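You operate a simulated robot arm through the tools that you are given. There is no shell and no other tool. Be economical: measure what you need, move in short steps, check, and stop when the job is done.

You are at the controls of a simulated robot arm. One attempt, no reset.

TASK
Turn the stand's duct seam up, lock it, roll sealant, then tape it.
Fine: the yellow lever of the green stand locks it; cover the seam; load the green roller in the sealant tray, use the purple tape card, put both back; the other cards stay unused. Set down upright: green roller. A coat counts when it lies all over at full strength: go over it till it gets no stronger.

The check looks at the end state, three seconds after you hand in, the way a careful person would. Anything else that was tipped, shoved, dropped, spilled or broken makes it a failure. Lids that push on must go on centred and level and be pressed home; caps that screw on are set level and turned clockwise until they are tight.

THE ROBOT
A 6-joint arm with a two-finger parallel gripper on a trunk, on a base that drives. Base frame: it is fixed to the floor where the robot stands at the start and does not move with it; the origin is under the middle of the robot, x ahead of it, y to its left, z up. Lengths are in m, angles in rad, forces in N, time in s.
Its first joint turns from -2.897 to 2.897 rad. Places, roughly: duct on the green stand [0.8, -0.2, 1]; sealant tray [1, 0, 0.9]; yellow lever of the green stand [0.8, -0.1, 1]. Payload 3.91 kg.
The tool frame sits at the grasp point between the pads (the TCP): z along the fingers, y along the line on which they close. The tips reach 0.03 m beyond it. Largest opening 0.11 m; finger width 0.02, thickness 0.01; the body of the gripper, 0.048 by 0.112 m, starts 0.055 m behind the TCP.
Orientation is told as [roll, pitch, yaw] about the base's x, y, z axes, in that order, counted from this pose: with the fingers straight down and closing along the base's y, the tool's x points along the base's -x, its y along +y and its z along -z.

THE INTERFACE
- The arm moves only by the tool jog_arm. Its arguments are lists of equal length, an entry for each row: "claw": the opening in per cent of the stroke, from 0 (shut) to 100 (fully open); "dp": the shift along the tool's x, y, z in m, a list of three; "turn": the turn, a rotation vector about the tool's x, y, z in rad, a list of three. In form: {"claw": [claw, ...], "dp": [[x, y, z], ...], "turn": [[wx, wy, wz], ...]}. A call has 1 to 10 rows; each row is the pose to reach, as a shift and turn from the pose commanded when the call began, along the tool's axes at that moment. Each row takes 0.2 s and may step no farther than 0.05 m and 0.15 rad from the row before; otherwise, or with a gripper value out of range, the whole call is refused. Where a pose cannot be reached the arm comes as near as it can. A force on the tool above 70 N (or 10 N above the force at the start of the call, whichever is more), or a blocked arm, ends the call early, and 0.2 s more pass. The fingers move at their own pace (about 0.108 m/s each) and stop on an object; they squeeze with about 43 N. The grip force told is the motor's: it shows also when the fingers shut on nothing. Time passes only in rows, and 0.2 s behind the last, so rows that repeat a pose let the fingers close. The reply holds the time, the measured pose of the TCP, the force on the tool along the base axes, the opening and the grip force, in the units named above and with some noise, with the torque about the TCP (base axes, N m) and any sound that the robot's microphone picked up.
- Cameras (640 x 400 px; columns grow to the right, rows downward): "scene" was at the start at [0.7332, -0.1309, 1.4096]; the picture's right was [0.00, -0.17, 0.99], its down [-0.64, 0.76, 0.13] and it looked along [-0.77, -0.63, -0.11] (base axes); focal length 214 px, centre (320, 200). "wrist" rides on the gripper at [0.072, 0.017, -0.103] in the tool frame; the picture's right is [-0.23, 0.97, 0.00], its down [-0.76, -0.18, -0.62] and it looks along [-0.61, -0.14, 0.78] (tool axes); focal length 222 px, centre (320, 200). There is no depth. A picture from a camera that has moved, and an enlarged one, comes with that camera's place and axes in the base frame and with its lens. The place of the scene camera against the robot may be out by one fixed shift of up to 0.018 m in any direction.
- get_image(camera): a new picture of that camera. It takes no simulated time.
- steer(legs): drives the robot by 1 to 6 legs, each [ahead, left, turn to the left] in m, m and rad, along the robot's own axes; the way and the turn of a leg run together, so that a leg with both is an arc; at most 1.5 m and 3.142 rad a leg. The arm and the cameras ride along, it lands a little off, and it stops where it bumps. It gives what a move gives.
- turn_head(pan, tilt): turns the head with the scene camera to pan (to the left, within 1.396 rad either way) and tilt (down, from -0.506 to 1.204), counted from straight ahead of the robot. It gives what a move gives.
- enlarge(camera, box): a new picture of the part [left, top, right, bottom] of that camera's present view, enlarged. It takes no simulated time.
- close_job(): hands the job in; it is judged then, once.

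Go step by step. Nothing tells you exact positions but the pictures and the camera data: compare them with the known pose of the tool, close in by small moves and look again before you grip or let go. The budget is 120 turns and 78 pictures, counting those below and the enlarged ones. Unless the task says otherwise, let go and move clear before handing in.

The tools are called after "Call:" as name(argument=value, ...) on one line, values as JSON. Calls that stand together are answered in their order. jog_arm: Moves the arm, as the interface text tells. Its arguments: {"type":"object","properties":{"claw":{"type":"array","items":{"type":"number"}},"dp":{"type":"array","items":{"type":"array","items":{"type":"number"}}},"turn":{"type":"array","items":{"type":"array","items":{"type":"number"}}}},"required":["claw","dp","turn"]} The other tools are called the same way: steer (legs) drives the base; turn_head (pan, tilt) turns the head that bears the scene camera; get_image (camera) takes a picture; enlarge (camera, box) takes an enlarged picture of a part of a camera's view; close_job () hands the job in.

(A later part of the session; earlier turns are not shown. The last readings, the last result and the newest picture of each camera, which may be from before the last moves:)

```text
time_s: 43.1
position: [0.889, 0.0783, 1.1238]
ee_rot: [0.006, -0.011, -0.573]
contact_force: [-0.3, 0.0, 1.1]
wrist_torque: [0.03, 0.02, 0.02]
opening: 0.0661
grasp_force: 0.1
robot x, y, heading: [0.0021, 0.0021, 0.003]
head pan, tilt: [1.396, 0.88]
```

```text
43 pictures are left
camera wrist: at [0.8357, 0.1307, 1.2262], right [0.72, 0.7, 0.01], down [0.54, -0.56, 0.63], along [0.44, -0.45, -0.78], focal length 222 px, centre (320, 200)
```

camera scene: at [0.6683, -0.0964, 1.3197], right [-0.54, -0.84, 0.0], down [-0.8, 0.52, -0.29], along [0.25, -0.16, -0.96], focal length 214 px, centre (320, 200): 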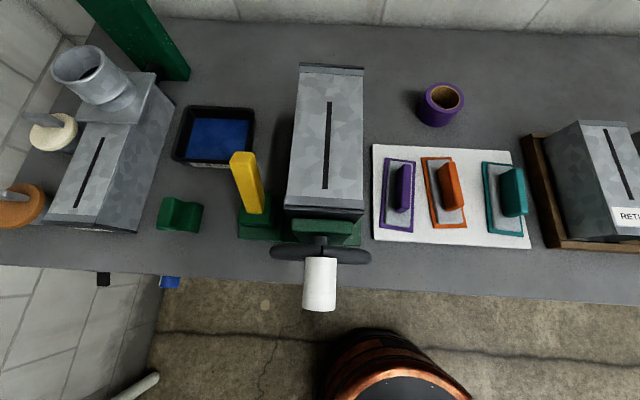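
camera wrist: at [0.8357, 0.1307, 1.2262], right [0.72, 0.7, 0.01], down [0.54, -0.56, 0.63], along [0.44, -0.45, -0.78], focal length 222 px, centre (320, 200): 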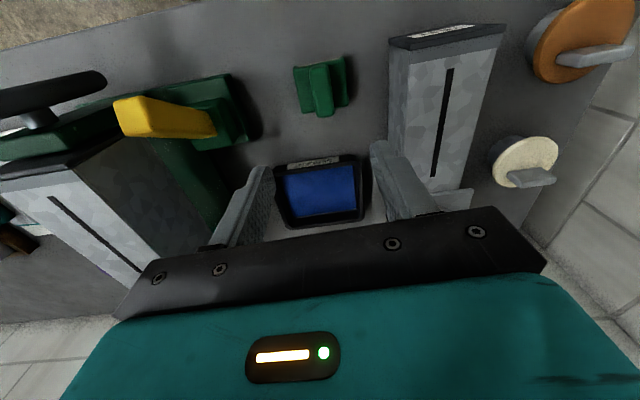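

Roller is nearly right below. Descending part way and levelling the hand, then a closer look.

Call:
jog_arm(claw=[60, 60, 60], dp=[[0, 0, 0.04], [0, 0, 0.08], [0, 0, 0.1]], turn=[[0.005, 0.003, 0], [0.011, 0.006, 0], [0.011, 0.006, 0]])

Call:
enlarge(camera="wrist", box=[200, 50, 440, 210])

```text
time_s: 43.9
position: [0.8893, 0.0763, 1.0232]
ee_rot: [-0.003, -0.006, -0.572]
contact_force: [0.4, 0.0, 0.0]
wrist_torque: [-0.01, 0.0, 0.0]
opening: 0.0659
grasp_force: 0.0
robot x, y, heading: [-0.0008, 0.0017, -0.001]
head pan, tilt: [1.396, 0.88]
```

```text
2.50 times, centred on (320, 130) of wrist
camera zoom: at [0.8363, 0.1296, 1.1267], right [0.72, 0.7, 0.0], down [0.54, -0.56, 0.63], along [0.44, -0.45, -0.78], focal length 555 px, centre (320, 375)
```

zoom: 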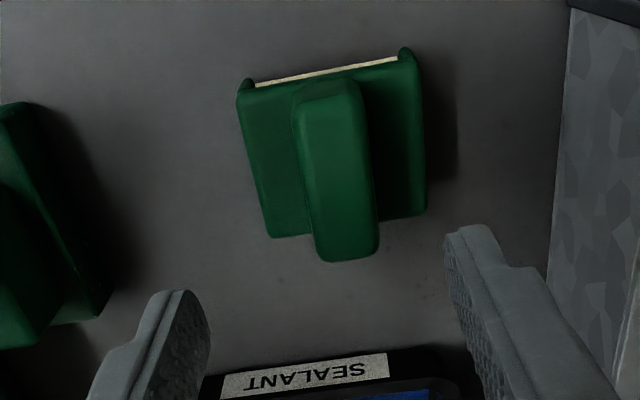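

Handle is clear: it stands a bit nearer to me than the fingers. I'll shift over it and descend a little, then measure again.

Call:
jog_arm(claw=[60, 60, 60], dp=[[0.012, 0.005, 0], [0.02, 0.005, 0.01], [0.02, 0.005, 0.02]], turn=[[0, 0, 0], [0, 0, 0], [0, 0, 0]])

Call:
enlarge(camera="wrist", box=[200, 50, 440, 210])

```text
time_s: 44.7
position: [0.8762, 0.0923, 1.0033]
ee_rot: [-0.004, -0.005, -0.573]
contact_force: [-0.5, 0.0, 0.6]
wrist_torque: [-0.02, 0.01, -0.03]
opening: 0.0662
grasp_force: 0.0
robot x, y, heading: [0.0016, -0.0018, 0.003]
head pan, tilt: [1.396, 0.88]
```

```text
2.50 times, centred on (320, 130) of wrist
camera zoom: at [0.8232, 0.1445, 1.1058], right [0.72, 0.7, 0.0], down [0.54, -0.56, 0.63], along [0.44, -0.45, -0.78], focal length 555 px, centre (320, 375)
```

zoom: 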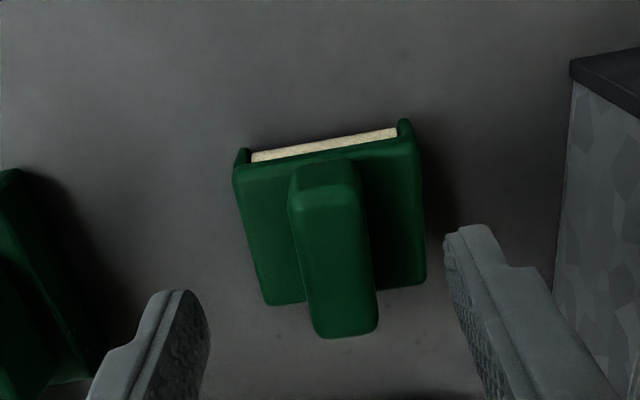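

Handle top is about z 0.95, centre (0.887, 0.088), yaw about -0.62; housing top about 0.91. Aligning, descending to TCP z 0.948 and gripping.

Call:
jog_arm(claw=[60, 60, 60, 60], dp=[[-0.006, 0.0025, 0.01], [-0.0114, 0.0025, 0.025], [-0.0114, 0.0025, 0.04], [-0.0114, 0.0025, 0.055]], turn=[[0, 0, 0.03], [0, 0, 0.05], [0, 0, 0.05], [0, 0, 0.05]])

Call:
get_image(camera="wrist")

```text
time_s: 45.7
position: [0.8845, 0.0871, 0.9487]
ee_rot: [-0.005, -0.006, -0.623]
contact_force: [0.0, -0.1, -0.3]
wrist_torque: [0.03, -0.03, -0.01]
opening: 0.0658
grasp_force: 0.1
robot x, y, heading: [0.0007, 0.0031, -0.0]
head pan, tilt: [1.396, 0.88]
```

```text
40 pictures are left
camera wrist: at [0.8361, 0.1426, 1.0511], right [0.75, 0.66, 0.0], down [0.51, -0.58, 0.63], along [0.41, -0.47, -0.78], focal length 222 px, centre (320, 200)
```

wrist: 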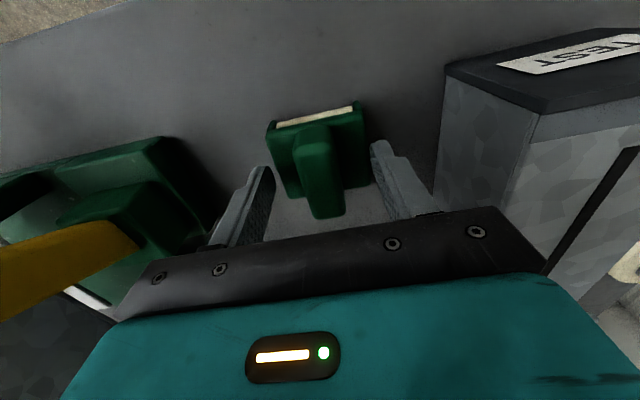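

Call:
jog_arm(claw=[60, 60, 60], dp=[[0, 0.002, 0.003], [0, 0.002, 0.006], [0, 0.002, 0.006]], turn=[[0, 0, 0], [0, 0, 0], [0, 0, 0]])

Call:
enlarge(camera="wrist", box=[220, 80, 420, 230])

```text
time_s: 46.5
position: [0.8861, 0.0871, 0.9449]
ee_rot: [-0.002, -0.005, -0.623]
contact_force: [-1.6, -5.6, 31.0]
wrist_torque: [-0.99, 0.74, 0.11]
opening: 0.0686
grasp_force: 2.7
robot x, y, heading: [0.0033, 0.0014, -0.003]
head pan, tilt: [1.396, 0.88]
```

```text
2.67 times, centred on (320, 155) of wrist
camera zoom: at [0.8363, 0.1426, 1.0472], right [0.75, 0.66, 0.0], down [0.51, -0.59, 0.63], along [0.41, -0.47, -0.78], focal length 592 px, centre (320, 320)
```

zoom: 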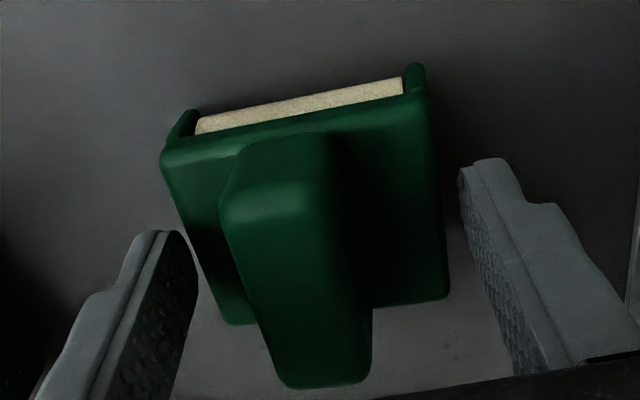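

Fingertips touched the housing top (z 0.915). I'll rise 4 mm and close on the handle.

Call:
jog_arm(claw=[60, 60, 0, 0, 0, 0], dp=[[0, 0, -0.005], [0, 0, -0.005], [0, 0, -0.005], [0, 0, -0.005], [0, 0, -0.005], [0, 0, -0.005]], turn=[[0, 0, 0], [0, 0, 0], [0, 0, 0], [0, 0, 0], [0, 0, 0], [0, 0, 0]])

Call:
get_image(camera="wrist")

```text
time_s: 47.9
position: [0.8869, 0.0884, 0.9485]
ee_rot: [-0.003, -0.005, -0.623]
contact_force: [0.1, 0.3, -0.4]
wrist_torque: [0.01, 0.01, -0.03]
opening: 0.0235
grasp_force: 42.9
robot x, y, heading: [0.0004, 0.0039, 0.002]
head pan, tilt: [1.396, 0.88]
```

```text
38 pictures are left
camera wrist: at [0.8376, 0.1442, 1.05], right [0.75, 0.66, 0.0], down [0.51, -0.58, 0.63], along [0.41, -0.47, -0.78], focal length 222 px, centre (320, 200)
```

wrist: 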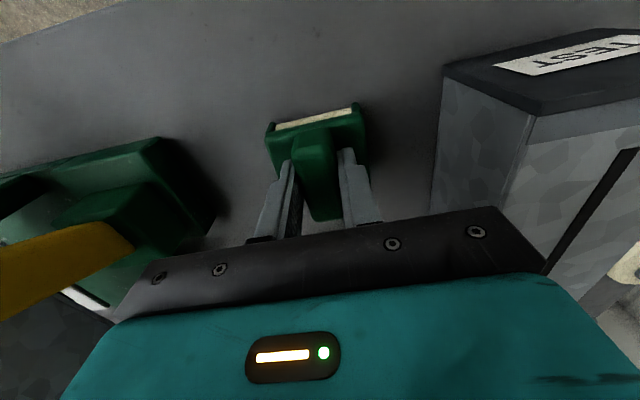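

Roller is held; its parking pose is TCP (0.887, 0.088, 0.9485), yaw -0.623. The tray (about (1.018, -0.053)) is just out of reach, so I lift and drive 0.12 m ahead.

Call:
jog_arm(claw=[0, 0, 0, 0], dp=[[0, 0, -0.02], [0, 0, -0.06], [0, 0, -0.1], [0, 0, -0.12]], turn=[[0, 0, 0], [0, 0, 0], [0, 0, 0], [0, 0, 0]])

Call:
steer(legs=[[0.12, 0, 0]])

Call:
get_image(camera="wrist")

```text
time_s: 48.9
position: [0.8871, 0.0884, 1.068]
ee_rot: [-0.005, -0.007, -0.621]
contact_force: [0.4, 0.7, -2.0]
wrist_torque: [0.01, 0.03, 0.02]
opening: 0.0234
grasp_force: 42.7
robot x, y, heading: [0.0018, 0.002, 0.002]
head pan, tilt: [1.396, 0.88]
```

```text
time_s: 50.2
position: [1.0061, 0.0898, 1.0686]
ee_rot: [-0.004, -0.005, -0.621]
contact_force: [-0.3, -0.3, -0.5]
wrist_torque: [0.02, 0.0, -0.05]
opening: 0.0237
grasp_force: 43.0
robot x, y, heading: [0.1245, 0.0005, 0.002]
head pan, tilt: [1.396, 0.88]
```

```text
37 pictures are left
camera wrist: at [0.9572, 0.1453, 1.1707], right [0.75, 0.66, 0.0], down [0.51, -0.58, 0.63], along [0.41, -0.47, -0.78], focal length 222 px, centre (320, 200)
```

wrist: 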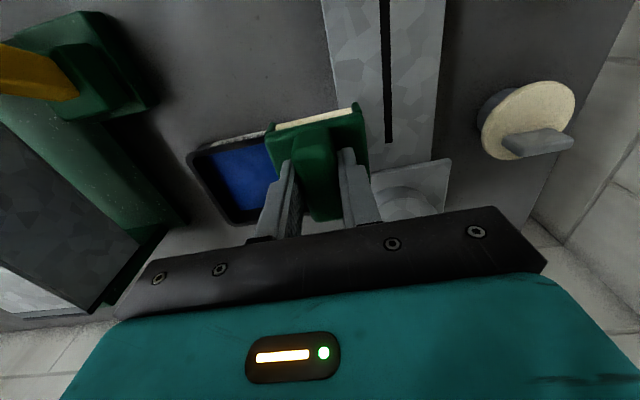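

Call:
jog_arm(claw=[0, 0, 0, 0], dp=[[-0.023, -0.027, 0], [-0.046, -0.054, 0], [-0.07, -0.082, 0], [-0.093, -0.109, 0]], turn=[[0, 0, 0], [0, 0, 0], [0, 0, 0], [0, 0, 0]])

Call:
get_image(camera="wrist")

```text
time_s: 51.2
position: [1.0166, -0.049, 1.0714]
ee_rot: [-0.003, -0.004, -0.619]
contact_force: [0.5, 1.7, -1.1]
wrist_torque: [-0.05, -0.02, -0.01]
opening: 0.0234
grasp_force: 43.0
robot x, y, heading: [0.1234, 0.0003, -0.001]
head pan, tilt: [1.396, 0.88]
```

```text
36 pictures are left
camera wrist: at [0.9682, 0.0061, 1.1736], right [0.75, 0.66, 0.0], down [0.52, -0.58, 0.63], along [0.41, -0.47, -0.78], focal length 222 px, centre (320, 200)
```

wrist: 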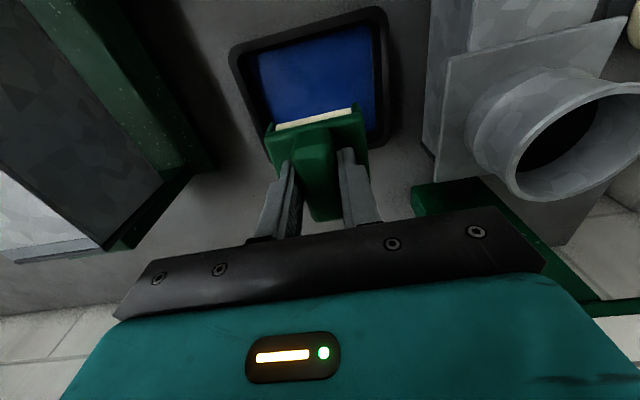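

Tray is centred under the hand to 5 mm. Lowering the roller into it gradually.

Call:
jog_arm(claw=[0, 0, 0, 0, 0, 0], dp=[[0.005, 0.005, 0.04], [0.005, 0.005, 0.08], [0.005, 0.005, 0.1], [0.005, 0.005, 0.108], [0.005, 0.005, 0.111], [0.005, 0.005, 0.111]], turn=[[0, 0, 0], [0, 0, 0], [0, 0, 0], [0, 0, 0], [0, 0, 0], [0, 0, 0]])

Call:
get_image(camera="wrist")

```text
time_s: 52.6
position: [1.0155, -0.0459, 0.9579]
ee_rot: [-0.003, -0.006, -0.622]
contact_force: [0.6, 0.5, -1.0]
wrist_torque: [0.04, 0.0, -0.02]
opening: 0.0233
grasp_force: 43.1
robot x, y, heading: [0.1221, 0.0041, 0.004]
head pan, tilt: [1.396, 0.88]
```

```text
35 pictures are left
camera wrist: at [0.9678, 0.0094, 1.0605], right [0.75, 0.66, 0.0], down [0.51, -0.58, 0.63], along [0.41, -0.47, -0.78], focal length 222 px, centre (320, 200)
```

wrist: 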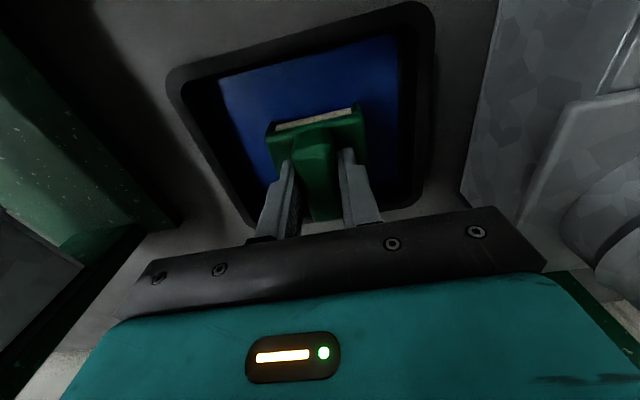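

Call:
jog_arm(claw=[0, 0, 0, 0, 0], dp=[[0, 0, 0.002], [0, 0, 0.004], [0, 0, 0.006], [0, 0, 0.007], [0, 0, 0.007]], turn=[[0, 0, 0], [0, 0, 0], [0, 0, 0], [0, 0, 0], [0, 0, 0]])

```text
time_s: 53.8
position: [1.0168, -0.0446, 0.9542]
ee_rot: [0.0, -0.01, -0.622]
contact_force: [11.5, -1.1, 48.7]
wrist_torque: [0.02, -0.36, 0.01]
opening: 0.0232
grasp_force: 43.4
robot x, y, heading: [0.1228, 0.0025, -0.003]
head pan, tilt: [1.396, 0.88]
```

Contact at z about 0.955 (49 N). Easing off and rolling back and forth in the tray.

Call:
jog_arm(claw=[0, 0, 0, 0, 0, 0, 0, 0], dp=[[0, 0, -0.002], [0.01, 0, -0.002], [0.018, 0, -0.002], [0.0, 0, -0.002], [-0.018, 0, -0.002], [0.0, 0, -0.002], [0.018, 0, -0.002], [0.0, 0, -0.002]], turn=[[0, 0, 0], [0, 0, 0], [0, 0, 0], [0, 0, 0], [0, 0, 0], [0, 0, 0], [0, 0, 0], [0, 0, 0]])

Call:
enlarge(camera="wrist", box=[200, 50, 440, 230])

```text
time_s: 55.6
position: [1.0166, -0.0451, 0.9556]
ee_rot: [-0.005, -0.003, -0.619]
contact_force: [-6.5, 4.0, 21.0]
wrist_torque: [0.37, -0.03, 0.09]
opening: 0.0235
grasp_force: 43.0
robot x, y, heading: [0.1192, 0.0026, -0.0]
head pan, tilt: [1.396, 0.88]
```

```text
2.22 times, centred on (320, 140) of wrist
camera zoom: at [0.9673, 0.0095, 1.0572], right [0.75, 0.66, 0.0], down [0.52, -0.58, 0.63], along [0.41, -0.47, -0.78], focal length 494 px, centre (320, 333)
```

zoom: 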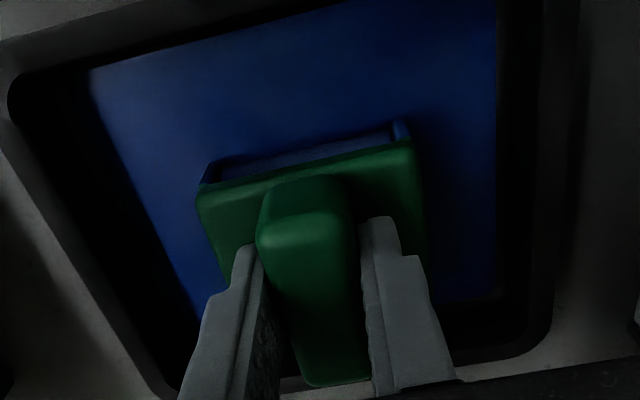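

The nap is blue (loaded). A few more rolls, then lift straight up.

Call:
jog_arm(claw=[0, 0, 0, 0, 0, 0, 0, 0, 0, 0], dp=[[0.018, 0, 0], [0, 0, 0], [-0.018, 0, 0], [0, 0, 0], [0.018, 0, 0], [0, 0, 0], [0, 0, -0.03], [0, 0, -0.07], [0, 0, -0.11], [0, 0, -0.15]], turn=[[0, 0, 0], [0, 0, 0], [0, 0, 0], [0, 0, 0], [0, 0, 0], [0, 0, 0], [0, 0, 0], [0, 0, 0], [0, 0, 0], [0, 0, 0]])

Call:
jog_arm(claw=[0, 0, 0, 0, 0, 0], dp=[[0, 0, -0.045], [0.02, -0.04, -0.06], [0.04, -0.085, -0.06], [0.06, -0.13, -0.06], [0.08, -0.175, -0.06], [0.095, -0.22, -0.06]], turn=[[0, 0, 0], [0, 0, 0], [0, 0, 0], [0, 0, 0], [0, 0, 0], [0, 0, 0]])

Call:
get_image(camera="wrist")

```text
time_s: 57.8
position: [1.0189, -0.0445, 1.104]
ee_rot: [-0.004, -0.004, -0.621]
contact_force: [-0.5, 0.8, -2.7]
wrist_torque: [-0.01, 0.0, 0.02]
opening: 0.0237
grasp_force: 42.7
robot x, y, heading: [0.1228, 0.0038, 0.004]
head pan, tilt: [1.396, 0.88]
```

```text
time_s: 59.2
position: [0.8129, -0.1668, 1.161]
ee_rot: [-0.002, -0.004, -0.619]
contact_force: [0.7, 0.0, -2.4]
wrist_torque: [0.0, 0.05, 0.02]
opening: 0.0234
grasp_force: 43.6
robot x, y, heading: [0.1243, -0.0001, -0.0]
head pan, tilt: [1.396, 0.88]
```

```text
33 pictures are left
camera wrist: at [0.7637, -0.1112, 1.2634], right [0.75, 0.66, 0.0], down [0.52, -0.58, 0.63], along [0.41, -0.47, -0.78], focal length 222 px, centre (320, 200)
```

wrist: 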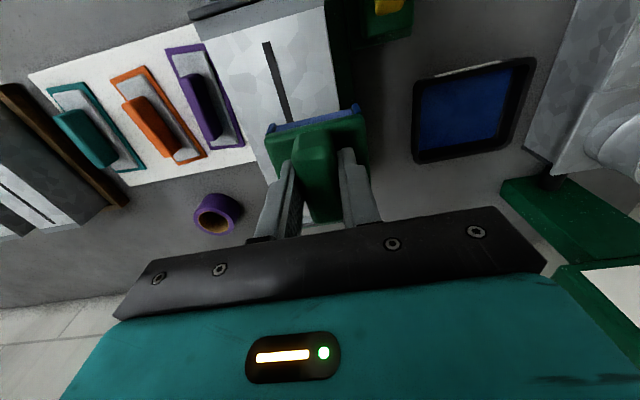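

Seam line is 30 mm to the side of the roller. Shifting over it and lowering carefully to contact.

Call:
jog_arm(claw=[0, 0, 0, 0, 0], dp=[[0, -0.03, 0], [0, -0.03, 0.015], [0, -0.03, 0.025], [0, -0.03, 0.032], [0, -0.03, 0.036]], turn=[[0, 0, 0], [0, 0, 0], [0, 0, 0], [0, 0, 0], [0, 0, 0]])

Call:
enlarge(camera="wrist", box=[200, 0, 440, 230])

```text
time_s: 60.4
position: [0.7945, -0.1929, 1.1276]
ee_rot: [-0.005, -0.004, -0.621]
contact_force: [0.1, 0.2, -1.2]
wrist_torque: [0.02, 0.02, 0.02]
opening: 0.0235
grasp_force: 43.1
robot x, y, heading: [0.1205, -0.0014, 0.0]
head pan, tilt: [1.396, 0.88]
```

```text
1.74 times, centred on (320, 115) of wrist
camera zoom: at [0.7454, -0.1376, 1.2299], right [0.75, 0.66, 0.0], down [0.51, -0.58, 0.63], along [0.41, -0.47, -0.78], focal length 386 px, centre (320, 348)
```

zoom: 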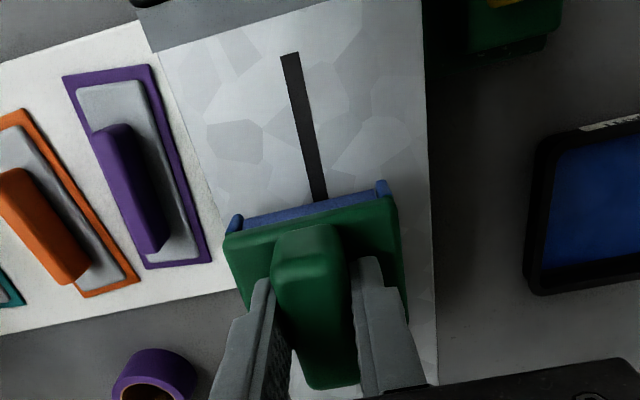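

Call:
jog_arm(claw=[0, 0, 0, 0], dp=[[0, 0, 0.003], [0, 0, 0.006], [0, 0, 0.009], [0, 0, 0.011]], turn=[[0, 0, 0], [0, 0, 0], [0, 0, 0], [0, 0, 0]])

```text
time_s: 61.4
position: [0.7947, -0.1936, 1.1206]
ee_rot: [-0.001, -0.009, -0.622]
contact_force: [12.2, -0.5, 34.7]
wrist_torque: [0.97, -1.01, -0.32]
opening: 0.0235
grasp_force: 42.9
robot x, y, heading: [0.1206, -0.0003, 0.004]
head pan, tilt: [1.396, 0.88]
```

Contact at about 34 N. Easing by 2 mm and rolling towards the near end, then the full length.

Call:
jog_arm(claw=[0, 0, 0, 0, 0, 0, 0, 0, 0, 0], dp=[[0.01, 0, -0.0015], [0.03, 0, -0.0015], [0.05, 0, -0.0015], [0.067, 0, -0.0015], [0.075, 0, -0.0015], [0.055, 0, -0.0015], [0.03, 0, -0.0015], [0.005, 0, -0.0015], [-0.02, 0, -0.0015], [-0.045, 0, -0.0015]], turn=[[0, 0, 0], [0, 0, 0], [0, 0, 0], [0, 0, 0], [0, 0, 0], [0, 0, 0], [0, 0, 0], [0, 0, 0], [0, 0, 0], [0, 0, 0]])

Call:
get_image(camera="wrist")

```text
time_s: 63.6
position: [0.8306, -0.2209, 1.1171]
ee_rot: [-0.004, -0.005, -0.621]
contact_force: [-2.8, 2.5, 11.9]
wrist_torque: [0.3, 0.13, -0.02]
opening: 0.0235
grasp_force: 42.8
robot x, y, heading: [0.1242, 0.0012, 0.003]
head pan, tilt: [1.396, 0.88]
```

```text
31 pictures are left
camera wrist: at [0.7809, -0.1662, 1.2212], right [0.75, 0.66, 0.0], down [0.51, -0.58, 0.63], along [0.41, -0.47, -0.78], focal length 222 px, centre (320, 200)
```

wrist: 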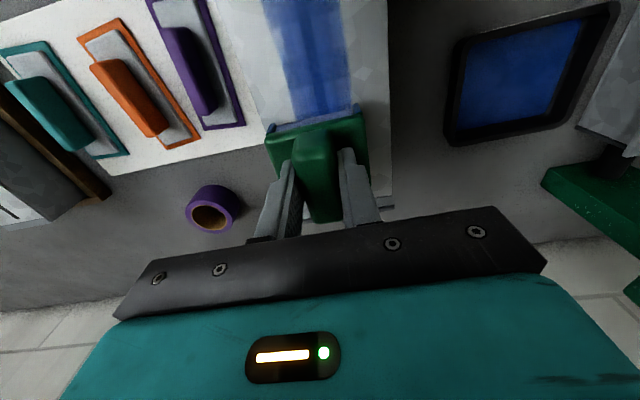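

Blue coat is going on. Continuing to the far end and more passes with slightly more pressure.

Call:
jog_arm(claw=[0, 0, 0, 0, 0, 0, 0, 0, 0, 0], dp=[[-0.015, 0, 0.001], [-0.031, 0, 0.001], [-0.01, 0, 0.001], [0.02, 0, 0.001], [0.05, 0, 0.001], [0.08, 0, 0.001], [0.105, 0, 0.001], [0.12, 0, 0.001], [0.1, 0, 0.001], [0.07, 0, 0.001]], turn=[[0, 0, 0], [0, 0, 0], [0, 0, 0], [0, 0, 0], [0, 0, 0], [0, 0, 0], [0, 0, 0], [0, 0, 0], [0, 0, 0], [0, 0, 0]])

Call:
jog_arm(claw=[0, 0, 0, 0, 0, 0, 0, 0, 0, 0], dp=[[-0.03, 0, 0], [-0.06, 0, 0], [-0.085, 0, 0], [-0.101, 0, 0], [-0.085, 0, 0], [-0.055, 0, 0], [-0.025, 0, 0], [0.005, 0, 0], [0.035, 0, 0], [0.05, 0, 0]], turn=[[0, 0, 0], [0, 0, 0], [0, 0, 0], [0, 0, 0], [0, 0, 0], [0, 0, 0], [0, 0, 0], [0, 0, 0], [0, 0, 0], [0, 0, 0]])

Call:
jog_arm(claw=[0, 0, 0, 0, 0, 0], dp=[[-0.03, 0, 0], [-0.06, 0, 0], [-0.09, 0, 0], [-0.12, 0, 0], [-0.15, 0, 0], [-0.15, 0, -0.03]], turn=[[0, 0, 0], [0, 0, 0], [0, 0, 0], [0, 0, 0], [0, 0, 0], [0, 0, 0]])

Call:
enlarge(camera="wrist", box=[200, 0, 440, 200])

```text
time_s: 65.8
position: [0.7727, -0.1785, 1.1196]
ee_rot: [-0.002, -0.005, -0.62]
contact_force: [-13.0, 10.7, 45.9]
wrist_torque: [1.06, 0.85, 0.09]
opening: 0.0236
grasp_force: 43.6
robot x, y, heading: [0.1215, 0.0028, 0.007]
head pan, tilt: [1.396, 0.88]
```

```text
time_s: 68.0
position: [0.733, -0.1498, 1.1181]
ee_rot: [-0.002, -0.006, -0.622]
contact_force: [9.0, -7.2, 51.2]
wrist_torque: [-0.05, -0.65, 0.0]
opening: 0.0234
grasp_force: 43.1
robot x, y, heading: [0.1224, 0.0034, 0.002]
head pan, tilt: [1.396, 0.88]
```

```text
time_s: 69.4
position: [0.8569, -0.2385, 1.1443]
ee_rot: [-0.003, 0.0, -0.622]
contact_force: [-0.2, -0.1, -0.7]
wrist_torque: [0.01, 0.04, 0.0]
opening: 0.0234
grasp_force: 42.9
robot x, y, heading: [0.1197, -0.0027, 0.004]
head pan, tilt: [1.396, 0.88]
```

```text
2.00 times, centred on (320, 100) of wrist
camera zoom: at [0.8079, -0.183, 1.247], right [0.75, 0.66, 0.0], down [0.52, -0.58, 0.63], along [0.41, -0.47, -0.78], focal length 444 px, centre (320, 400)
```

zoom: 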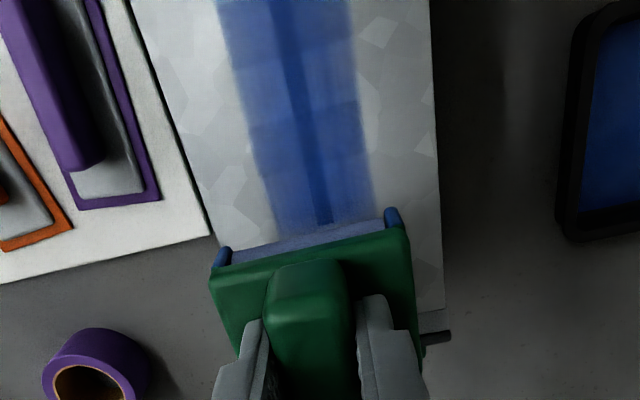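

The coat is translucent and the nap is getting pale; I'll reload in the tray.

Call:
jog_arm(claw=[0, 0, 0, 0, 0, 0, 0, 0, 0, 0], dp=[[0, 0, -0.04], [-0.003, 0.045, -0.04], [-0.006, 0.09, -0.04], [-0.009, 0.135, -0.04], [-0.012, 0.18, -0.04], [-0.015, 0.225, -0.04], [-0.017, 0.251, -0.01], [-0.017, 0.251, 0.035], [-0.017, 0.251, 0.085], [-0.017, 0.251, 0.13]], turn=[[0, 0, 0], [0, 0, 0], [0, 0, 0], [0, 0, 0], [0, 0, 0], [0, 0, 0], [0, 0, 0], [0, 0, 0], [0, 0, 0], [0, 0, 0]])

```text
time_s: 71.6
position: [1.0157, -0.044, 1.019]
ee_rot: [-0.002, -0.008, -0.623]
contact_force: [-0.7, -0.4, -0.7]
wrist_torque: [-0.03, -0.01, 0.0]
opening: 0.0234
grasp_force: 43.1
robot x, y, heading: [0.1219, 0.0024, -0.002]
head pan, tilt: [1.396, 0.88]
```

Call:
jog_arm(claw=[0, 0, 0, 0, 0, 0, 0, 0, 0, 0], dp=[[0, 0, 0.04], [0, 0, 0.056], [0, 0, 0.0625], [0.018, 0, 0.0625], [0, 0, 0.0625], [-0.018, 0, 0.0625], [0, 0, 0.0625], [0.018, 0, 0.0625], [0, 0, 0.0625], [-0.018, 0, 0.0625]], turn=[[0, 0, 0], [0, 0, 0], [0, 0, 0], [0, 0, 0], [0, 0, 0], [0, 0, 0], [0, 0, 0], [0, 0, 0], [0, 0, 0], [0, 0, 0]])

Call:
enlarge(camera="wrist", box=[200, 50, 440, 230])

```text
time_s: 73.8
position: [1.0316, -0.0531, 0.9549]
ee_rot: [-0.003, -0.005, -0.622]
contact_force: [-3.0, 1.6, 9.8]
wrist_torque: [0.36, 0.05, 0.06]
opening: 0.0236
grasp_force: 43.2
robot x, y, heading: [0.1203, -0.0022, 0.005]
head pan, tilt: [1.396, 0.88]
```

```text
2.22 times, centred on (320, 140) of wrist
camera zoom: at [0.9807, 0.001, 1.0572], right [0.75, 0.66, 0.0], down [0.51, -0.58, 0.63], along [0.41, -0.47, -0.78], focal length 494 px, centre (320, 333)
```

zoom: 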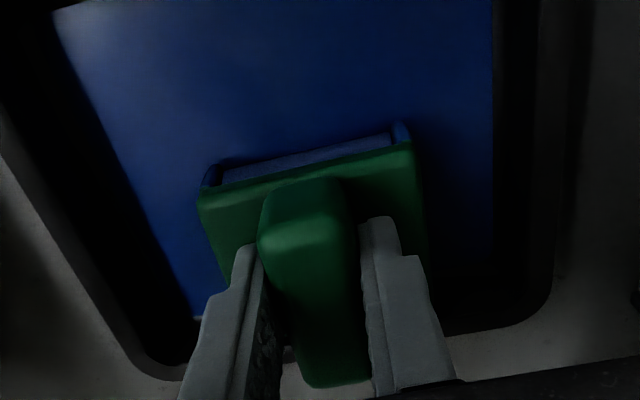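

Call:
jog_arm(claw=[0, 0, 0, 0, 0, 0, 0, 0, 0, 0], dp=[[0.018, 0, 0.001], [0.036, 0, 0.001], [0.018, 0, 0.001], [0.0, 0, 0.001], [0.018, 0, 0.001], [0.018, 0, -0.03], [0.018, 0, -0.075], [0.018, 0, -0.12], [0.018, 0, -0.165], [0.018, 0, -0.21]], turn=[[0, 0, 0], [0, 0, 0], [0, 0, 0], [0, 0, 0], [0, 0, 0], [0, 0, 0], [0, 0, 0], [0, 0, 0], [0, 0, 0], [0, 0, 0]])

Call:
jog_arm(claw=[0, 0, 0, 0, 0, 0, 0], dp=[[0.015, -0.042, 0], [0.03, -0.084, 0], [0.046, -0.126, 0], [0.062, -0.168, 0], [0.077, -0.21, 0], [0.092, -0.249, 0], [0.092, -0.249, 0.03]], turn=[[0, 0, 0], [0, 0, 0], [0, 0, 0], [0, 0, 0], [0, 0, 0], [0, 0, 0], [0, 0, 0]])

Call:
get_image(camera="wrist")

```text
time_s: 76.0
position: [1.0157, -0.044, 1.162]
ee_rot: [-0.003, -0.005, -0.62]
contact_force: [0.7, -0.9, -0.4]
wrist_torque: [0.03, -0.03, 0.02]
opening: 0.0237
grasp_force: 43.3
robot x, y, heading: [0.1185, -0.0008, 0.004]
head pan, tilt: [1.396, 0.88]
```

```text
time_s: 77.6
position: [0.7934, -0.1921, 1.1353]
ee_rot: [-0.004, -0.005, -0.622]
contact_force: [-0.1, 0.0, -1.1]
wrist_torque: [-0.03, 0.0, 0.02]
opening: 0.0231
grasp_force: 43.6
robot x, y, heading: [0.1204, 0.0056, 0.0]
head pan, tilt: [1.396, 0.88]
```

```text
28 pictures are left
camera wrist: at [0.7449, -0.1366, 1.2376], right [0.75, 0.66, 0.0], down [0.51, -0.58, 0.63], along [0.41, -0.47, -0.78], focal length 222 px, centre (320, 200)
```

wrist: 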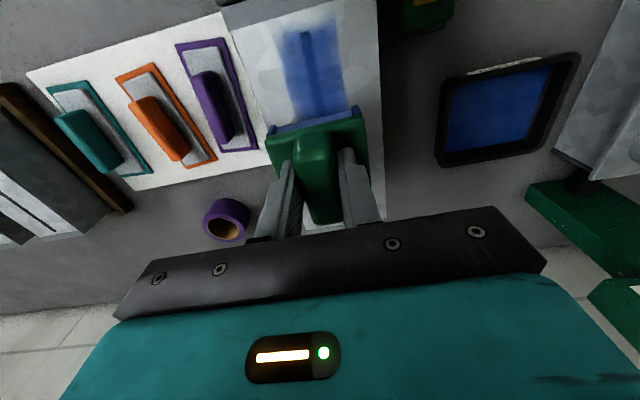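

Reloaded. Rolling the whole length again, with slightly longer ends.

Call:
jog_arm(claw=[0, 0, 0, 0, 0, 0, 0, 0, 0, 0], dp=[[0, 0.001, 0.012], [0.01, 0.001, 0.0175], [0.035, 0.001, 0.0175], [0.06, 0.001, 0.0175], [0.082, 0.001, 0.0175], [0.055, 0.001, 0.0175], [0.025, 0.001, 0.0175], [-0.005, 0.001, 0.0175], [-0.035, 0.001, 0.0175], [-0.065, 0.001, 0.0175]], turn=[[0, 0, 0], [0, 0, 0], [0, 0, 0], [0, 0, 0], [0, 0, 0], [0, 0, 0], [0, 0, 0], [0, 0, 0], [0, 0, 0], [0, 0, 0]])

Call:
jog_arm(claw=[0, 0, 0, 0, 0, 0, 0, 0, 0, 0], dp=[[-0.02, 0, 0], [0.01, 0, 0], [0.04, 0, 0], [0.07, 0, 0], [0.1, 0, 0], [0.13, 0, 0], [0.147, 0, 0], [0.12, 0, 0], [0.09, 0, 0], [0.06, 0, 0]], turn=[[0, 0, 0], [0, 0, 0], [0, 0, 0], [0, 0, 0], [0, 0, 0], [0, 0, 0], [0, 0, 0], [0, 0, 0], [0, 0, 0], [0, 0, 0]])

Call:
jog_arm(claw=[0, 0, 0, 0, 0, 0, 0], dp=[[-0.03, 0, 0], [-0.06, 0, 0], [-0.08, 0, 0], [-0.08, 0, -0.03], [-0.08, 0, -0.07], [-0.12, 0, -0.07], [-0.12, 0, -0.07]], turn=[[0, 0, 0], [0, 0, 0], [0, 0, 0], [0, 0, 0], [0, 0, 0], [0, 0, 0], [0, 0, 0]])

Call:
enlarge(camera="wrist", box=[200, 0, 440, 200])

```text
time_s: 79.8
position: [0.8465, -0.2285, 1.1192]
ee_rot: [-0.004, -0.007, -0.621]
contact_force: [-6.7, 6.7, 30.6]
wrist_torque: [0.65, 0.47, -0.01]
opening: 0.0233
grasp_force: 43.3
robot x, y, heading: [0.1232, 0.0033, 0.002]
head pan, tilt: [1.396, 0.88]
```

```text
time_s: 82.0
position: [0.7981, -0.1926, 1.1185]
ee_rot: [-0.002, -0.009, -0.621]
contact_force: [3.5, -1.8, 17.9]
wrist_torque: [0.13, 0.07, 0.02]
opening: 0.0235
grasp_force: 43.4
robot x, y, heading: [0.1227, 0.0007, 0.002]
head pan, tilt: [1.396, 0.88]
stopped in row 10: the force on the tool passed its limit at 78 N (the readings are from after the stop); the commanded pose is now the measured one
```

```text
time_s: 83.6
position: [0.8963, -0.2625, 1.1869]
ee_rot: [-0.004, -0.006, -0.622]
contact_force: [-0.4, 0.7, -2.0]
wrist_torque: [0.02, 0.0, -0.03]
opening: 0.0237
grasp_force: 43.4
robot x, y, heading: [0.1187, -0.0005, -0.001]
head pan, tilt: [1.396, 0.88]
```

```text
2.00 times, centred on (320, 100) of wrist
camera zoom: at [0.8469, -0.2071, 1.2895], right [0.75, 0.66, 0.0], down [0.51, -0.58, 0.63], along [0.41, -0.47, -0.78], focal length 444 px, centre (320, 400)
```

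zoom: 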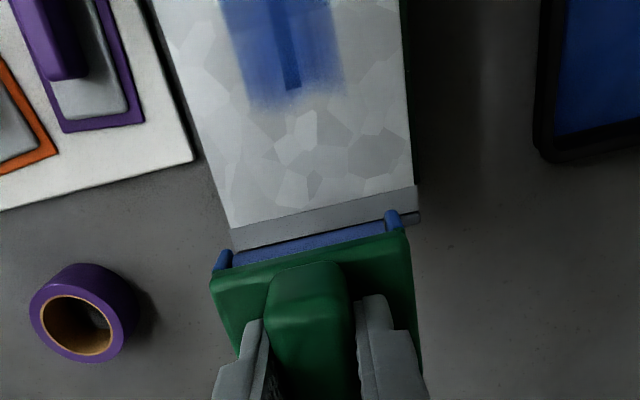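

The far end needs slightly more overlap. More passes with extended ends at moderate pressure.

Call:
jog_arm(claw=[0, 0, 0, 0, 0, 0, 0, 0, 0, 0], dp=[[0.03, 0, 0.03], [0.03, -0.001, 0.06], [0.03, -0.001, 0.068], [0.055, -0.001, 0.068], [0.085, -0.001, 0.068], [0.115, -0.001, 0.068], [0.145, -0.001, 0.068], [0.175, -0.001, 0.068], [0.195, -0.001, 0.068], [0.208, -0.001, 0.068]], turn=[[0, 0, 0], [0, 0, 0], [0, 0, 0], [0, 0, 0], [0, 0, 0], [0, 0, 0], [0, 0, 0], [0, 0, 0], [0, 0, 0], [0, 0, 0]])

Call:
jog_arm(claw=[0, 0, 0, 0, 0, 0, 0, 0, 0, 0], dp=[[-0.02, 0, 0], [-0.05, 0, 0], [-0.08, 0, 0], [-0.11, 0, 0], [-0.14, 0, 0], [-0.17, 0, 0], [-0.178, 0, 0], [-0.15, 0, 0], [-0.12, 0, 0], [-0.09, 0, 0]], turn=[[0, 0, 0], [0, 0, 0], [0, 0, 0], [0, 0, 0], [0, 0, 0], [0, 0, 0], [0, 0, 0], [0, 0, 0], [0, 0, 0], [0, 0, 0]])

Call:
jog_arm(claw=[0, 0, 0, 0, 0, 0, 0, 0, 0, 0], dp=[[0.03, 0, 0], [0.06, 0, 0], [0.085, 0, 0], [0.06, 0, 0], [0.03, 0, 0], [0.0, 0, 0], [-0.03, 0, 0], [-0.06, 0, 0], [-0.09, 0, 0], [-0.09, 0, -0.04]], turn=[[0, 0, 0], [0, 0, 0], [0, 0, 0], [0, 0, 0], [0, 0, 0], [0, 0, 0], [0, 0, 0], [0, 0, 0], [0, 0, 0], [0, 0, 0]])

Call:
jog_arm(claw=[0, 0, 0], dp=[[-0.01, 0, -0.045], [-0.02, 0, -0.09], [-0.03, 0, -0.11]], turn=[[0, 0, 0], [0, 0, 0], [0, 0, 0]])

Call:
enlarge(camera="wrist", box=[210, 0, 430, 160])

```text
time_s: 85.8
position: [0.7246, -0.1419, 1.1188]
ee_rot: [-0.001, -0.008, -0.62]
contact_force: [0.3, -1.2, 13.0]
wrist_torque: [0.05, 0.1, 0.0]
opening: 0.0236
grasp_force: 42.8
robot x, y, heading: [0.1217, -0.0027, -0.0]
head pan, tilt: [1.396, 0.88]
```

```text
time_s: 88.0
position: [0.8006, -0.1931, 1.1192]
ee_rot: [-0.003, -0.007, -0.622]
contact_force: [-0.6, -0.9, 2.6]
wrist_torque: [0.01, 0.05, 0.05]
opening: 0.0233
grasp_force: 43.1
robot x, y, heading: [0.1193, 0.0001, -0.001]
head pan, tilt: [1.396, 0.88]
```

```text
time_s: 90.2
position: [0.8737, -0.2465, 1.1602]
ee_rot: [-0.003, -0.004, -0.62]
contact_force: [-0.5, -0.6, -1.6]
wrist_torque: [0.0, 0.02, 0.01]
opening: 0.0237
grasp_force: 42.4
robot x, y, heading: [0.1219, 0.001, 0.003]
head pan, tilt: [1.396, 0.88]
```

```text
time_s: 91.0
position: [0.8883, -0.2551, 1.239]
ee_rot: [-0.002, -0.006, -0.622]
contact_force: [1.3, 0.3, -1.2]
wrist_torque: [-0.01, 0.0, -0.01]
opening: 0.0236
grasp_force: 43.0
out of reach, approached as far as the arm can: row 2, 3
robot x, y, heading: [0.1228, 0.0001, 0.001]
head pan, tilt: [1.396, 0.88]
```

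```text
2.50 times, centred on (320, 80) of wrist
camera zoom: at [0.8381, -0.1995, 1.3412], right [0.75, 0.66, 0.0], down [0.51, -0.58, 0.63], along [0.41, -0.47, -0.78], focal length 555 px, centre (320, 500)
```

zoom: 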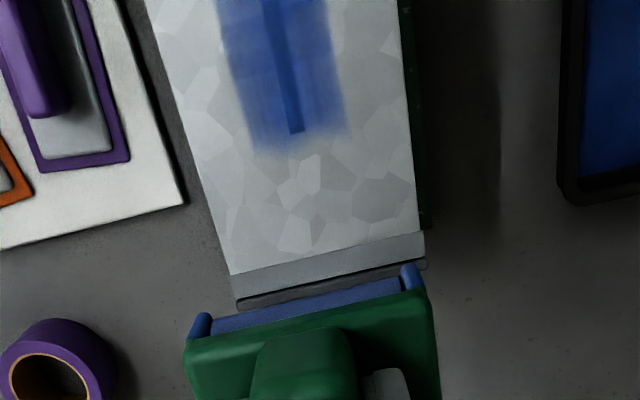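

Reloading again, then I'll use the head camera to check the whole coat.

Call:
jog_arm(claw=[0, 0, 0, 0, 0, 0], dp=[[0.01, 0.02, 0.03], [0.01, 0.06, 0.06], [0.01, 0.1, 0.06], [0.01, 0.15, 0.06], [0.01, 0.2, 0.06], [0.01, 0.24, 0.06]], turn=[[0, 0, 0], [0, 0, 0], [0, 0, 0], [0, 0, 0], [0, 0, 0], [0, 0, 0]])

```text
time_s: 92.4
position: [1.0183, -0.0538, 1.1772]
ee_rot: [0.0, -0.007, -0.62]
contact_force: [-0.4, -0.9, -0.3]
wrist_torque: [0.05, -0.01, -0.01]
opening: 0.0234
grasp_force: 43.5
robot x, y, heading: [0.1218, -0.0017, -0.001]
head pan, tilt: [1.396, 0.88]
```

Call:
jog_arm(claw=[0, 0, 0, 0, 0, 0, 0, 0, 0, 0], dp=[[0.007, 0.0065, 0.045], [0.007, 0.0065, 0.09], [0.007, 0.0065, 0.135], [0.007, 0.0065, 0.18], [0.007, 0.0065, 0.21], [0.007, 0.0065, 0.2215], [0.025, 0.0065, 0.2215], [0.007, 0.0065, 0.2215], [-0.011, 0.0065, 0.2215], [0.007, 0.0065, 0.2215]], turn=[[0, 0, 0], [0, 0, 0], [0, 0, 0], [0, 0, 0], [0, 0, 0], [0, 0, 0], [0, 0, 0], [0, 0, 0], [0, 0, 0], [0, 0, 0]])

Call:
jog_arm(claw=[0, 0, 0, 0, 0, 0, 0, 0, 0, 0], dp=[[0.018, 0, 0.001], [0, 0, 0.001], [-0.018, 0, 0.001], [0, 0, 0.001], [0.018, 0, 0.001], [0, 0, 0.001], [0, 0, -0.04], [0, 0, -0.09], [0, 0, -0.14], [0, 0, -0.19]], turn=[[0, 0, 0], [0, 0, 0], [0, 0, 0], [0, 0, 0], [0, 0, 0], [0, 0, 0], [0, 0, 0], [0, 0, 0], [0, 0, 0], [0, 0, 0]])

```text
time_s: 94.6
position: [1.016, -0.0462, 0.9566]
ee_rot: [-0.005, -0.008, -0.62]
contact_force: [0.1, 0.1, -1.5]
wrist_torque: [0.01, 0.01, 0.02]
opening: 0.0234
grasp_force: 43.5
robot x, y, heading: [0.1246, -0.0018, 0.0]
head pan, tilt: [1.396, 0.88]
```

```text
time_s: 96.8
position: [1.0166, -0.0434, 1.145]
ee_rot: [-0.003, -0.006, -0.622]
contact_force: [-0.4, 1.0, -0.7]
wrist_torque: [0.0, 0.01, 0.02]
opening: 0.0233
grasp_force: 43.1
robot x, y, heading: [0.1243, 0.001, -0.002]
head pan, tilt: [1.396, 0.88]
```

Call:
jog_arm(claw=[0, 0, 0, 0, 0], dp=[[0.025, -0.035, -0.02], [0.05, -0.07, -0.04], [0.075, -0.105, -0.06], [0.1, -0.145, -0.07], [0.13, -0.18, -0.07]], turn=[[0, 0, 0], [0, 0, 0], [0, 0, 0], [0, 0, 0], [0, 0, 0]])

Call:
turn_head(pan=0, tilt=0.0)

Call:
get_image(camera="scene")

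```text
time_s: 98.0
position: [0.8064, -0.1177, 1.2152]
ee_rot: [-0.003, -0.006, -0.621]
contact_force: [1.5, -0.3, -1.9]
wrist_torque: [0.0, 0.14, -0.04]
opening: 0.0236
grasp_force: 43.3
robot x, y, heading: [0.1171, 0.0016, 0.0]
head pan, tilt: [1.396, 0.88]
```

```text
time_s: 99.6
position: [0.8046, -0.1175, 1.2161]
ee_rot: [-0.002, -0.007, -0.621]
contact_force: [-0.4, -0.9, -2.0]
wrist_torque: [0.01, -0.02, 0.0]
opening: 0.0235
grasp_force: 42.6
robot x, y, heading: [0.1202, 0.0038, 0.004]
head pan, tilt: [0.0, 0.0]
```

```text
25 pictures are left
camera scene: at [0.8983, -0.1845, 1.2697], right [-0.58, -0.81, 0.0], down [-0.81, 0.58, -0.01], along [0.0, -0.01, -1.0], focal length 214 px, centre (320, 200)
```

scene: 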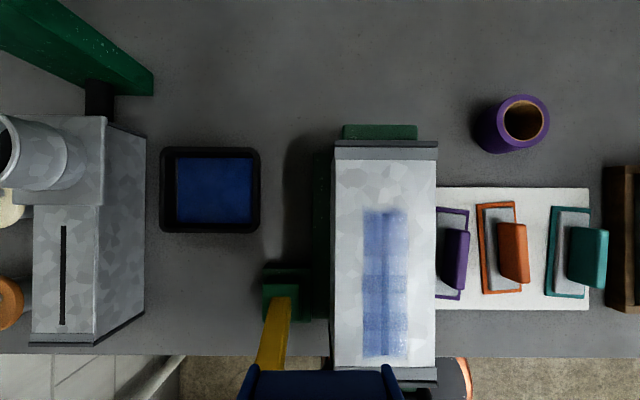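

Call:
enlarge(camera="scene", box=[310, 130, 470, 400])

```text
1.48 times, centred on (390, 265) of scene
camera zoom: at [0.8983, -0.1845, 1.2697], right [-0.58, -0.81, 0.0], down [-0.81, 0.58, -0.01], along [0.0, -0.01, -1.0], focal length 318 px, centre (216, 104)
```

zoom: 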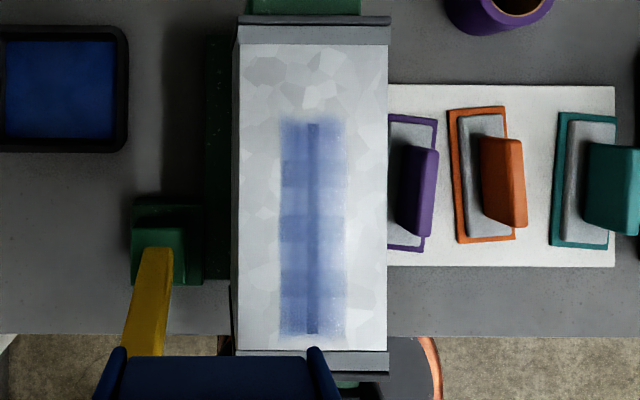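

The coat reaches both ends but is pale and patchy, and the near end is only just covered. Back for more passes with a freshly loaded roller.

Call:
turn_head(pan=1.396, tilt=0.88)

Call:
jog_arm(claw=[0, 0, 0, 0, 0, 0, 0, 0, 0, 0], dp=[[0, -0.04, 0.01], [0, -0.0655, 0.04], [0, -0.0655, 0.08], [0, -0.0655, 0.0985], [0.02, -0.0655, 0.0985], [0.04, -0.0655, 0.0985], [0.054, -0.0655, 0.0985], [0.034, -0.0655, 0.0985], [0.014, -0.0655, 0.0985], [-0.006, -0.0655, 0.0985]], turn=[[0, 0, 0], [0, 0, 0], [0, 0, 0], [0, 0, 0], [0, 0, 0], [0, 0, 0], [0, 0, 0], [0, 0, 0], [0, 0, 0], [0, 0, 0]])

Call:
jog_arm(claw=[0, 0, 0, 0, 0, 0, 0, 0, 0, 0], dp=[[-0.02, 0, 0], [-0.04, 0, 0], [-0.06, 0, 0], [-0.08, 0, 0], [-0.1, 0, 0], [-0.118, 0, 0], [-0.1, 0, 0], [-0.08, 0, 0], [-0.06, 0, 0], [-0.04, 0, 0]], turn=[[0, 0, 0], [0, 0, 0], [0, 0, 0], [0, 0, 0], [0, 0, 0], [0, 0, 0], [0, 0, 0], [0, 0, 0], [0, 0, 0], [0, 0, 0]])

```text
time_s: 101.1
position: [0.8068, -0.1179, 1.2162]
ee_rot: [-0.002, -0.006, -0.622]
contact_force: [0.1, 0.0, -2.0]
wrist_torque: [-0.03, -0.01, 0.06]
opening: 0.0234
grasp_force: 42.8
robot x, y, heading: [0.1205, 0.0013, 0.002]
head pan, tilt: [1.396, 0.88]
```

```text
time_s: 103.3
position: [0.7716, -0.1727, 1.1197]
ee_rot: [-0.002, -0.006, -0.62]
contact_force: [-5.5, 4.8, 21.6]
wrist_torque: [0.67, 0.67, -0.03]
opening: 0.0234
grasp_force: 42.4
robot x, y, heading: [0.1198, 0.0021, -0.001]
head pan, tilt: [1.396, 0.88]
```

```text
time_s: 105.5
position: [0.8041, -0.1953, 1.1184]
ee_rot: [-0.002, -0.009, -0.621]
contact_force: [1.7, -1.1, 20.0]
wrist_torque: [0.14, 0.19, 0.03]
opening: 0.0237
grasp_force: 42.9
robot x, y, heading: [0.1179, -0.0022, 0.004]
head pan, tilt: [1.396, 0.88]
```

Call:
jog_arm(claw=[0, 0, 0, 0, 0, 0, 0, 0, 0, 0], dp=[[0.02, 0, 0.0007], [0.04, 0, 0.0007], [0.06, 0, 0.0007], [0.08, 0, 0.0007], [0.1, 0, 0.0007], [0.08, 0, 0.0007], [0.06, 0, 0.0007], [0.04, 0, 0.0007], [0.02, 0, 0.0007], [0.0, 0, 0.0007]], turn=[[0, 0, 0], [0, 0, 0], [0, 0, 0], [0, 0, 0], [0, 0, 0], [0, 0, 0], [0, 0, 0], [0, 0, 0], [0, 0, 0], [0, 0, 0]])

Call:
jog_arm(claw=[0, 0, 0, 0, 0, 0, 0, 0, 0, 0], dp=[[-0.02, 0, 0], [-0.04, 0, 0], [-0.06, 0, 0], [-0.078, 0, 0], [-0.06, 0, 0], [-0.04, 0, 0], [-0.02, 0, 0], [0.0, 0, 0], [0.02, 0, 0], [0.04, 0, 0]], turn=[[0, 0, 0], [0, 0, 0], [0, 0, 0], [0, 0, 0], [0, 0, 0], [0, 0, 0], [0, 0, 0], [0, 0, 0], [0, 0, 0], [0, 0, 0]])

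Call:
jog_arm(claw=[0, 0, 0, 0, 0, 0, 0, 0], dp=[[0.02, 0, 0], [0.04, 0, 0], [0.058, 0, 0], [0.04, 0, 0], [0.02, 0, 0], [0.02, 0.02, -0.03], [0.02, 0.05, -0.07], [0.0, 0.07, -0.1]], turn=[[0, 0, 0], [0, 0, 0], [0, 0, 0], [0, 0, 0], [0, 0, 0], [0, 0, 0], [0, 0, 0], [0, 0, 0]])

Call:
turn_head(pan=0, tilt=0.0)

Call:
enlarge(camera="scene", box=[310, 130, 470, 400])

```text
time_s: 107.7
position: [0.8028, -0.1945, 1.1195]
ee_rot: [-0.003, -0.01, -0.621]
contact_force: [-10.7, 9.2, 45.7]
wrist_torque: [0.92, 1.03, -0.03]
opening: 0.0239
grasp_force: 43.1
robot x, y, heading: [0.127, 0.0006, 0.005]
head pan, tilt: [1.396, 0.88]
```

```text
time_s: 109.9
position: [0.7721, -0.1724, 1.1186]
ee_rot: [-0.002, -0.009, -0.622]
contact_force: [5.8, -7.8, 52.8]
wrist_torque: [-0.3, -0.29, 0.07]
opening: 0.0234
grasp_force: 43.4
robot x, y, heading: [0.1212, 0.0033, 0.003]
head pan, tilt: [1.396, 0.88]
```

```text
time_s: 111.7
position: [0.8124, -0.1136, 1.2186]
ee_rot: [-0.003, -0.008, -0.622]
contact_force: [-0.5, -0.2, -1.2]
wrist_torque: [0.03, -0.05, -0.01]
opening: 0.0233
grasp_force: 43.2
robot x, y, heading: [0.1263, -0.0008, -0.001]
head pan, tilt: [1.396, 0.88]
```

```text
time_s: 113.2
position: [0.8123, -0.1132, 1.2175]
ee_rot: [-0.003, -0.009, -0.619]
contact_force: [-0.1, -0.2, -0.8]
wrist_torque: [-0.02, -0.03, 0.0]
opening: 0.0237
grasp_force: 43.2
robot x, y, heading: [0.1192, 0.0001, 0.001]
head pan, tilt: [0.0, 0.0]
```

```text
1.48 times, centred on (390, 265) of scene
camera zoom: at [0.9054, -0.1801, 1.2702], right [-0.58, -0.81, 0.0], down [-0.81, 0.58, -0.01], along [0.0, -0.01, -1.0], focal length 318 px, centre (216, 104)
```

zoom: 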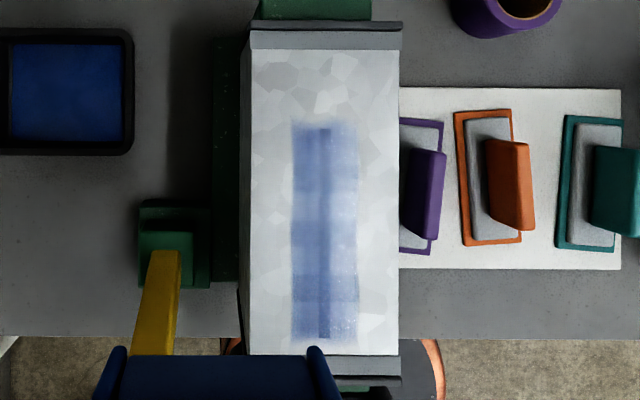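

Coverage now spans the seam but shades still vary, so I'll reload more firmly and do slow strokes, comparing from the same viewpoint.

Call:
jog_arm(claw=[0, 0, 0, 0, 0, 0, 0, 0], dp=[[-0.025, 0.035, -0.01], [-0.05, 0.07, -0.01], [-0.075, 0.105, -0.01], [-0.1, 0.14, -0.01], [-0.122, 0.18, -0.0], [-0.122, 0.18, 0.045], [-0.122, 0.18, 0.09], [-0.122, 0.18, 0.135]], turn=[[0, 0, 0], [0, 0, 0], [0, 0, 0], [0, 0, 0], [0, 0, 0], [0, 0, 0], [0, 0, 0], [0, 0, 0]])

Call:
turn_head(pan=1.396, tilt=0.88)

```text
time_s: 115.0
position: [1.0154, -0.0403, 1.0841]
ee_rot: [-0.002, -0.008, -0.62]
contact_force: [-0.4, 1.0, -1.1]
wrist_torque: [-0.02, 0.02, -0.01]
opening: 0.0234
grasp_force: 43.6
out of reach, approached as far as the arm can: row 4, 5
robot x, y, heading: [0.1197, 0.0024, 0.002]
head pan, tilt: [0.0, 0.0]
```

```text
time_s: 116.6
position: [1.0162, -0.0407, 1.0837]
ee_rot: [-0.003, -0.006, -0.621]
contact_force: [-0.2, -0.3, -0.3]
wrist_torque: [0.01, 0.04, 0.02]
opening: 0.0234
grasp_force: 43.0
robot x, y, heading: [0.1197, 0.0029, 0.003]
head pan, tilt: [1.396, 0.88]
```

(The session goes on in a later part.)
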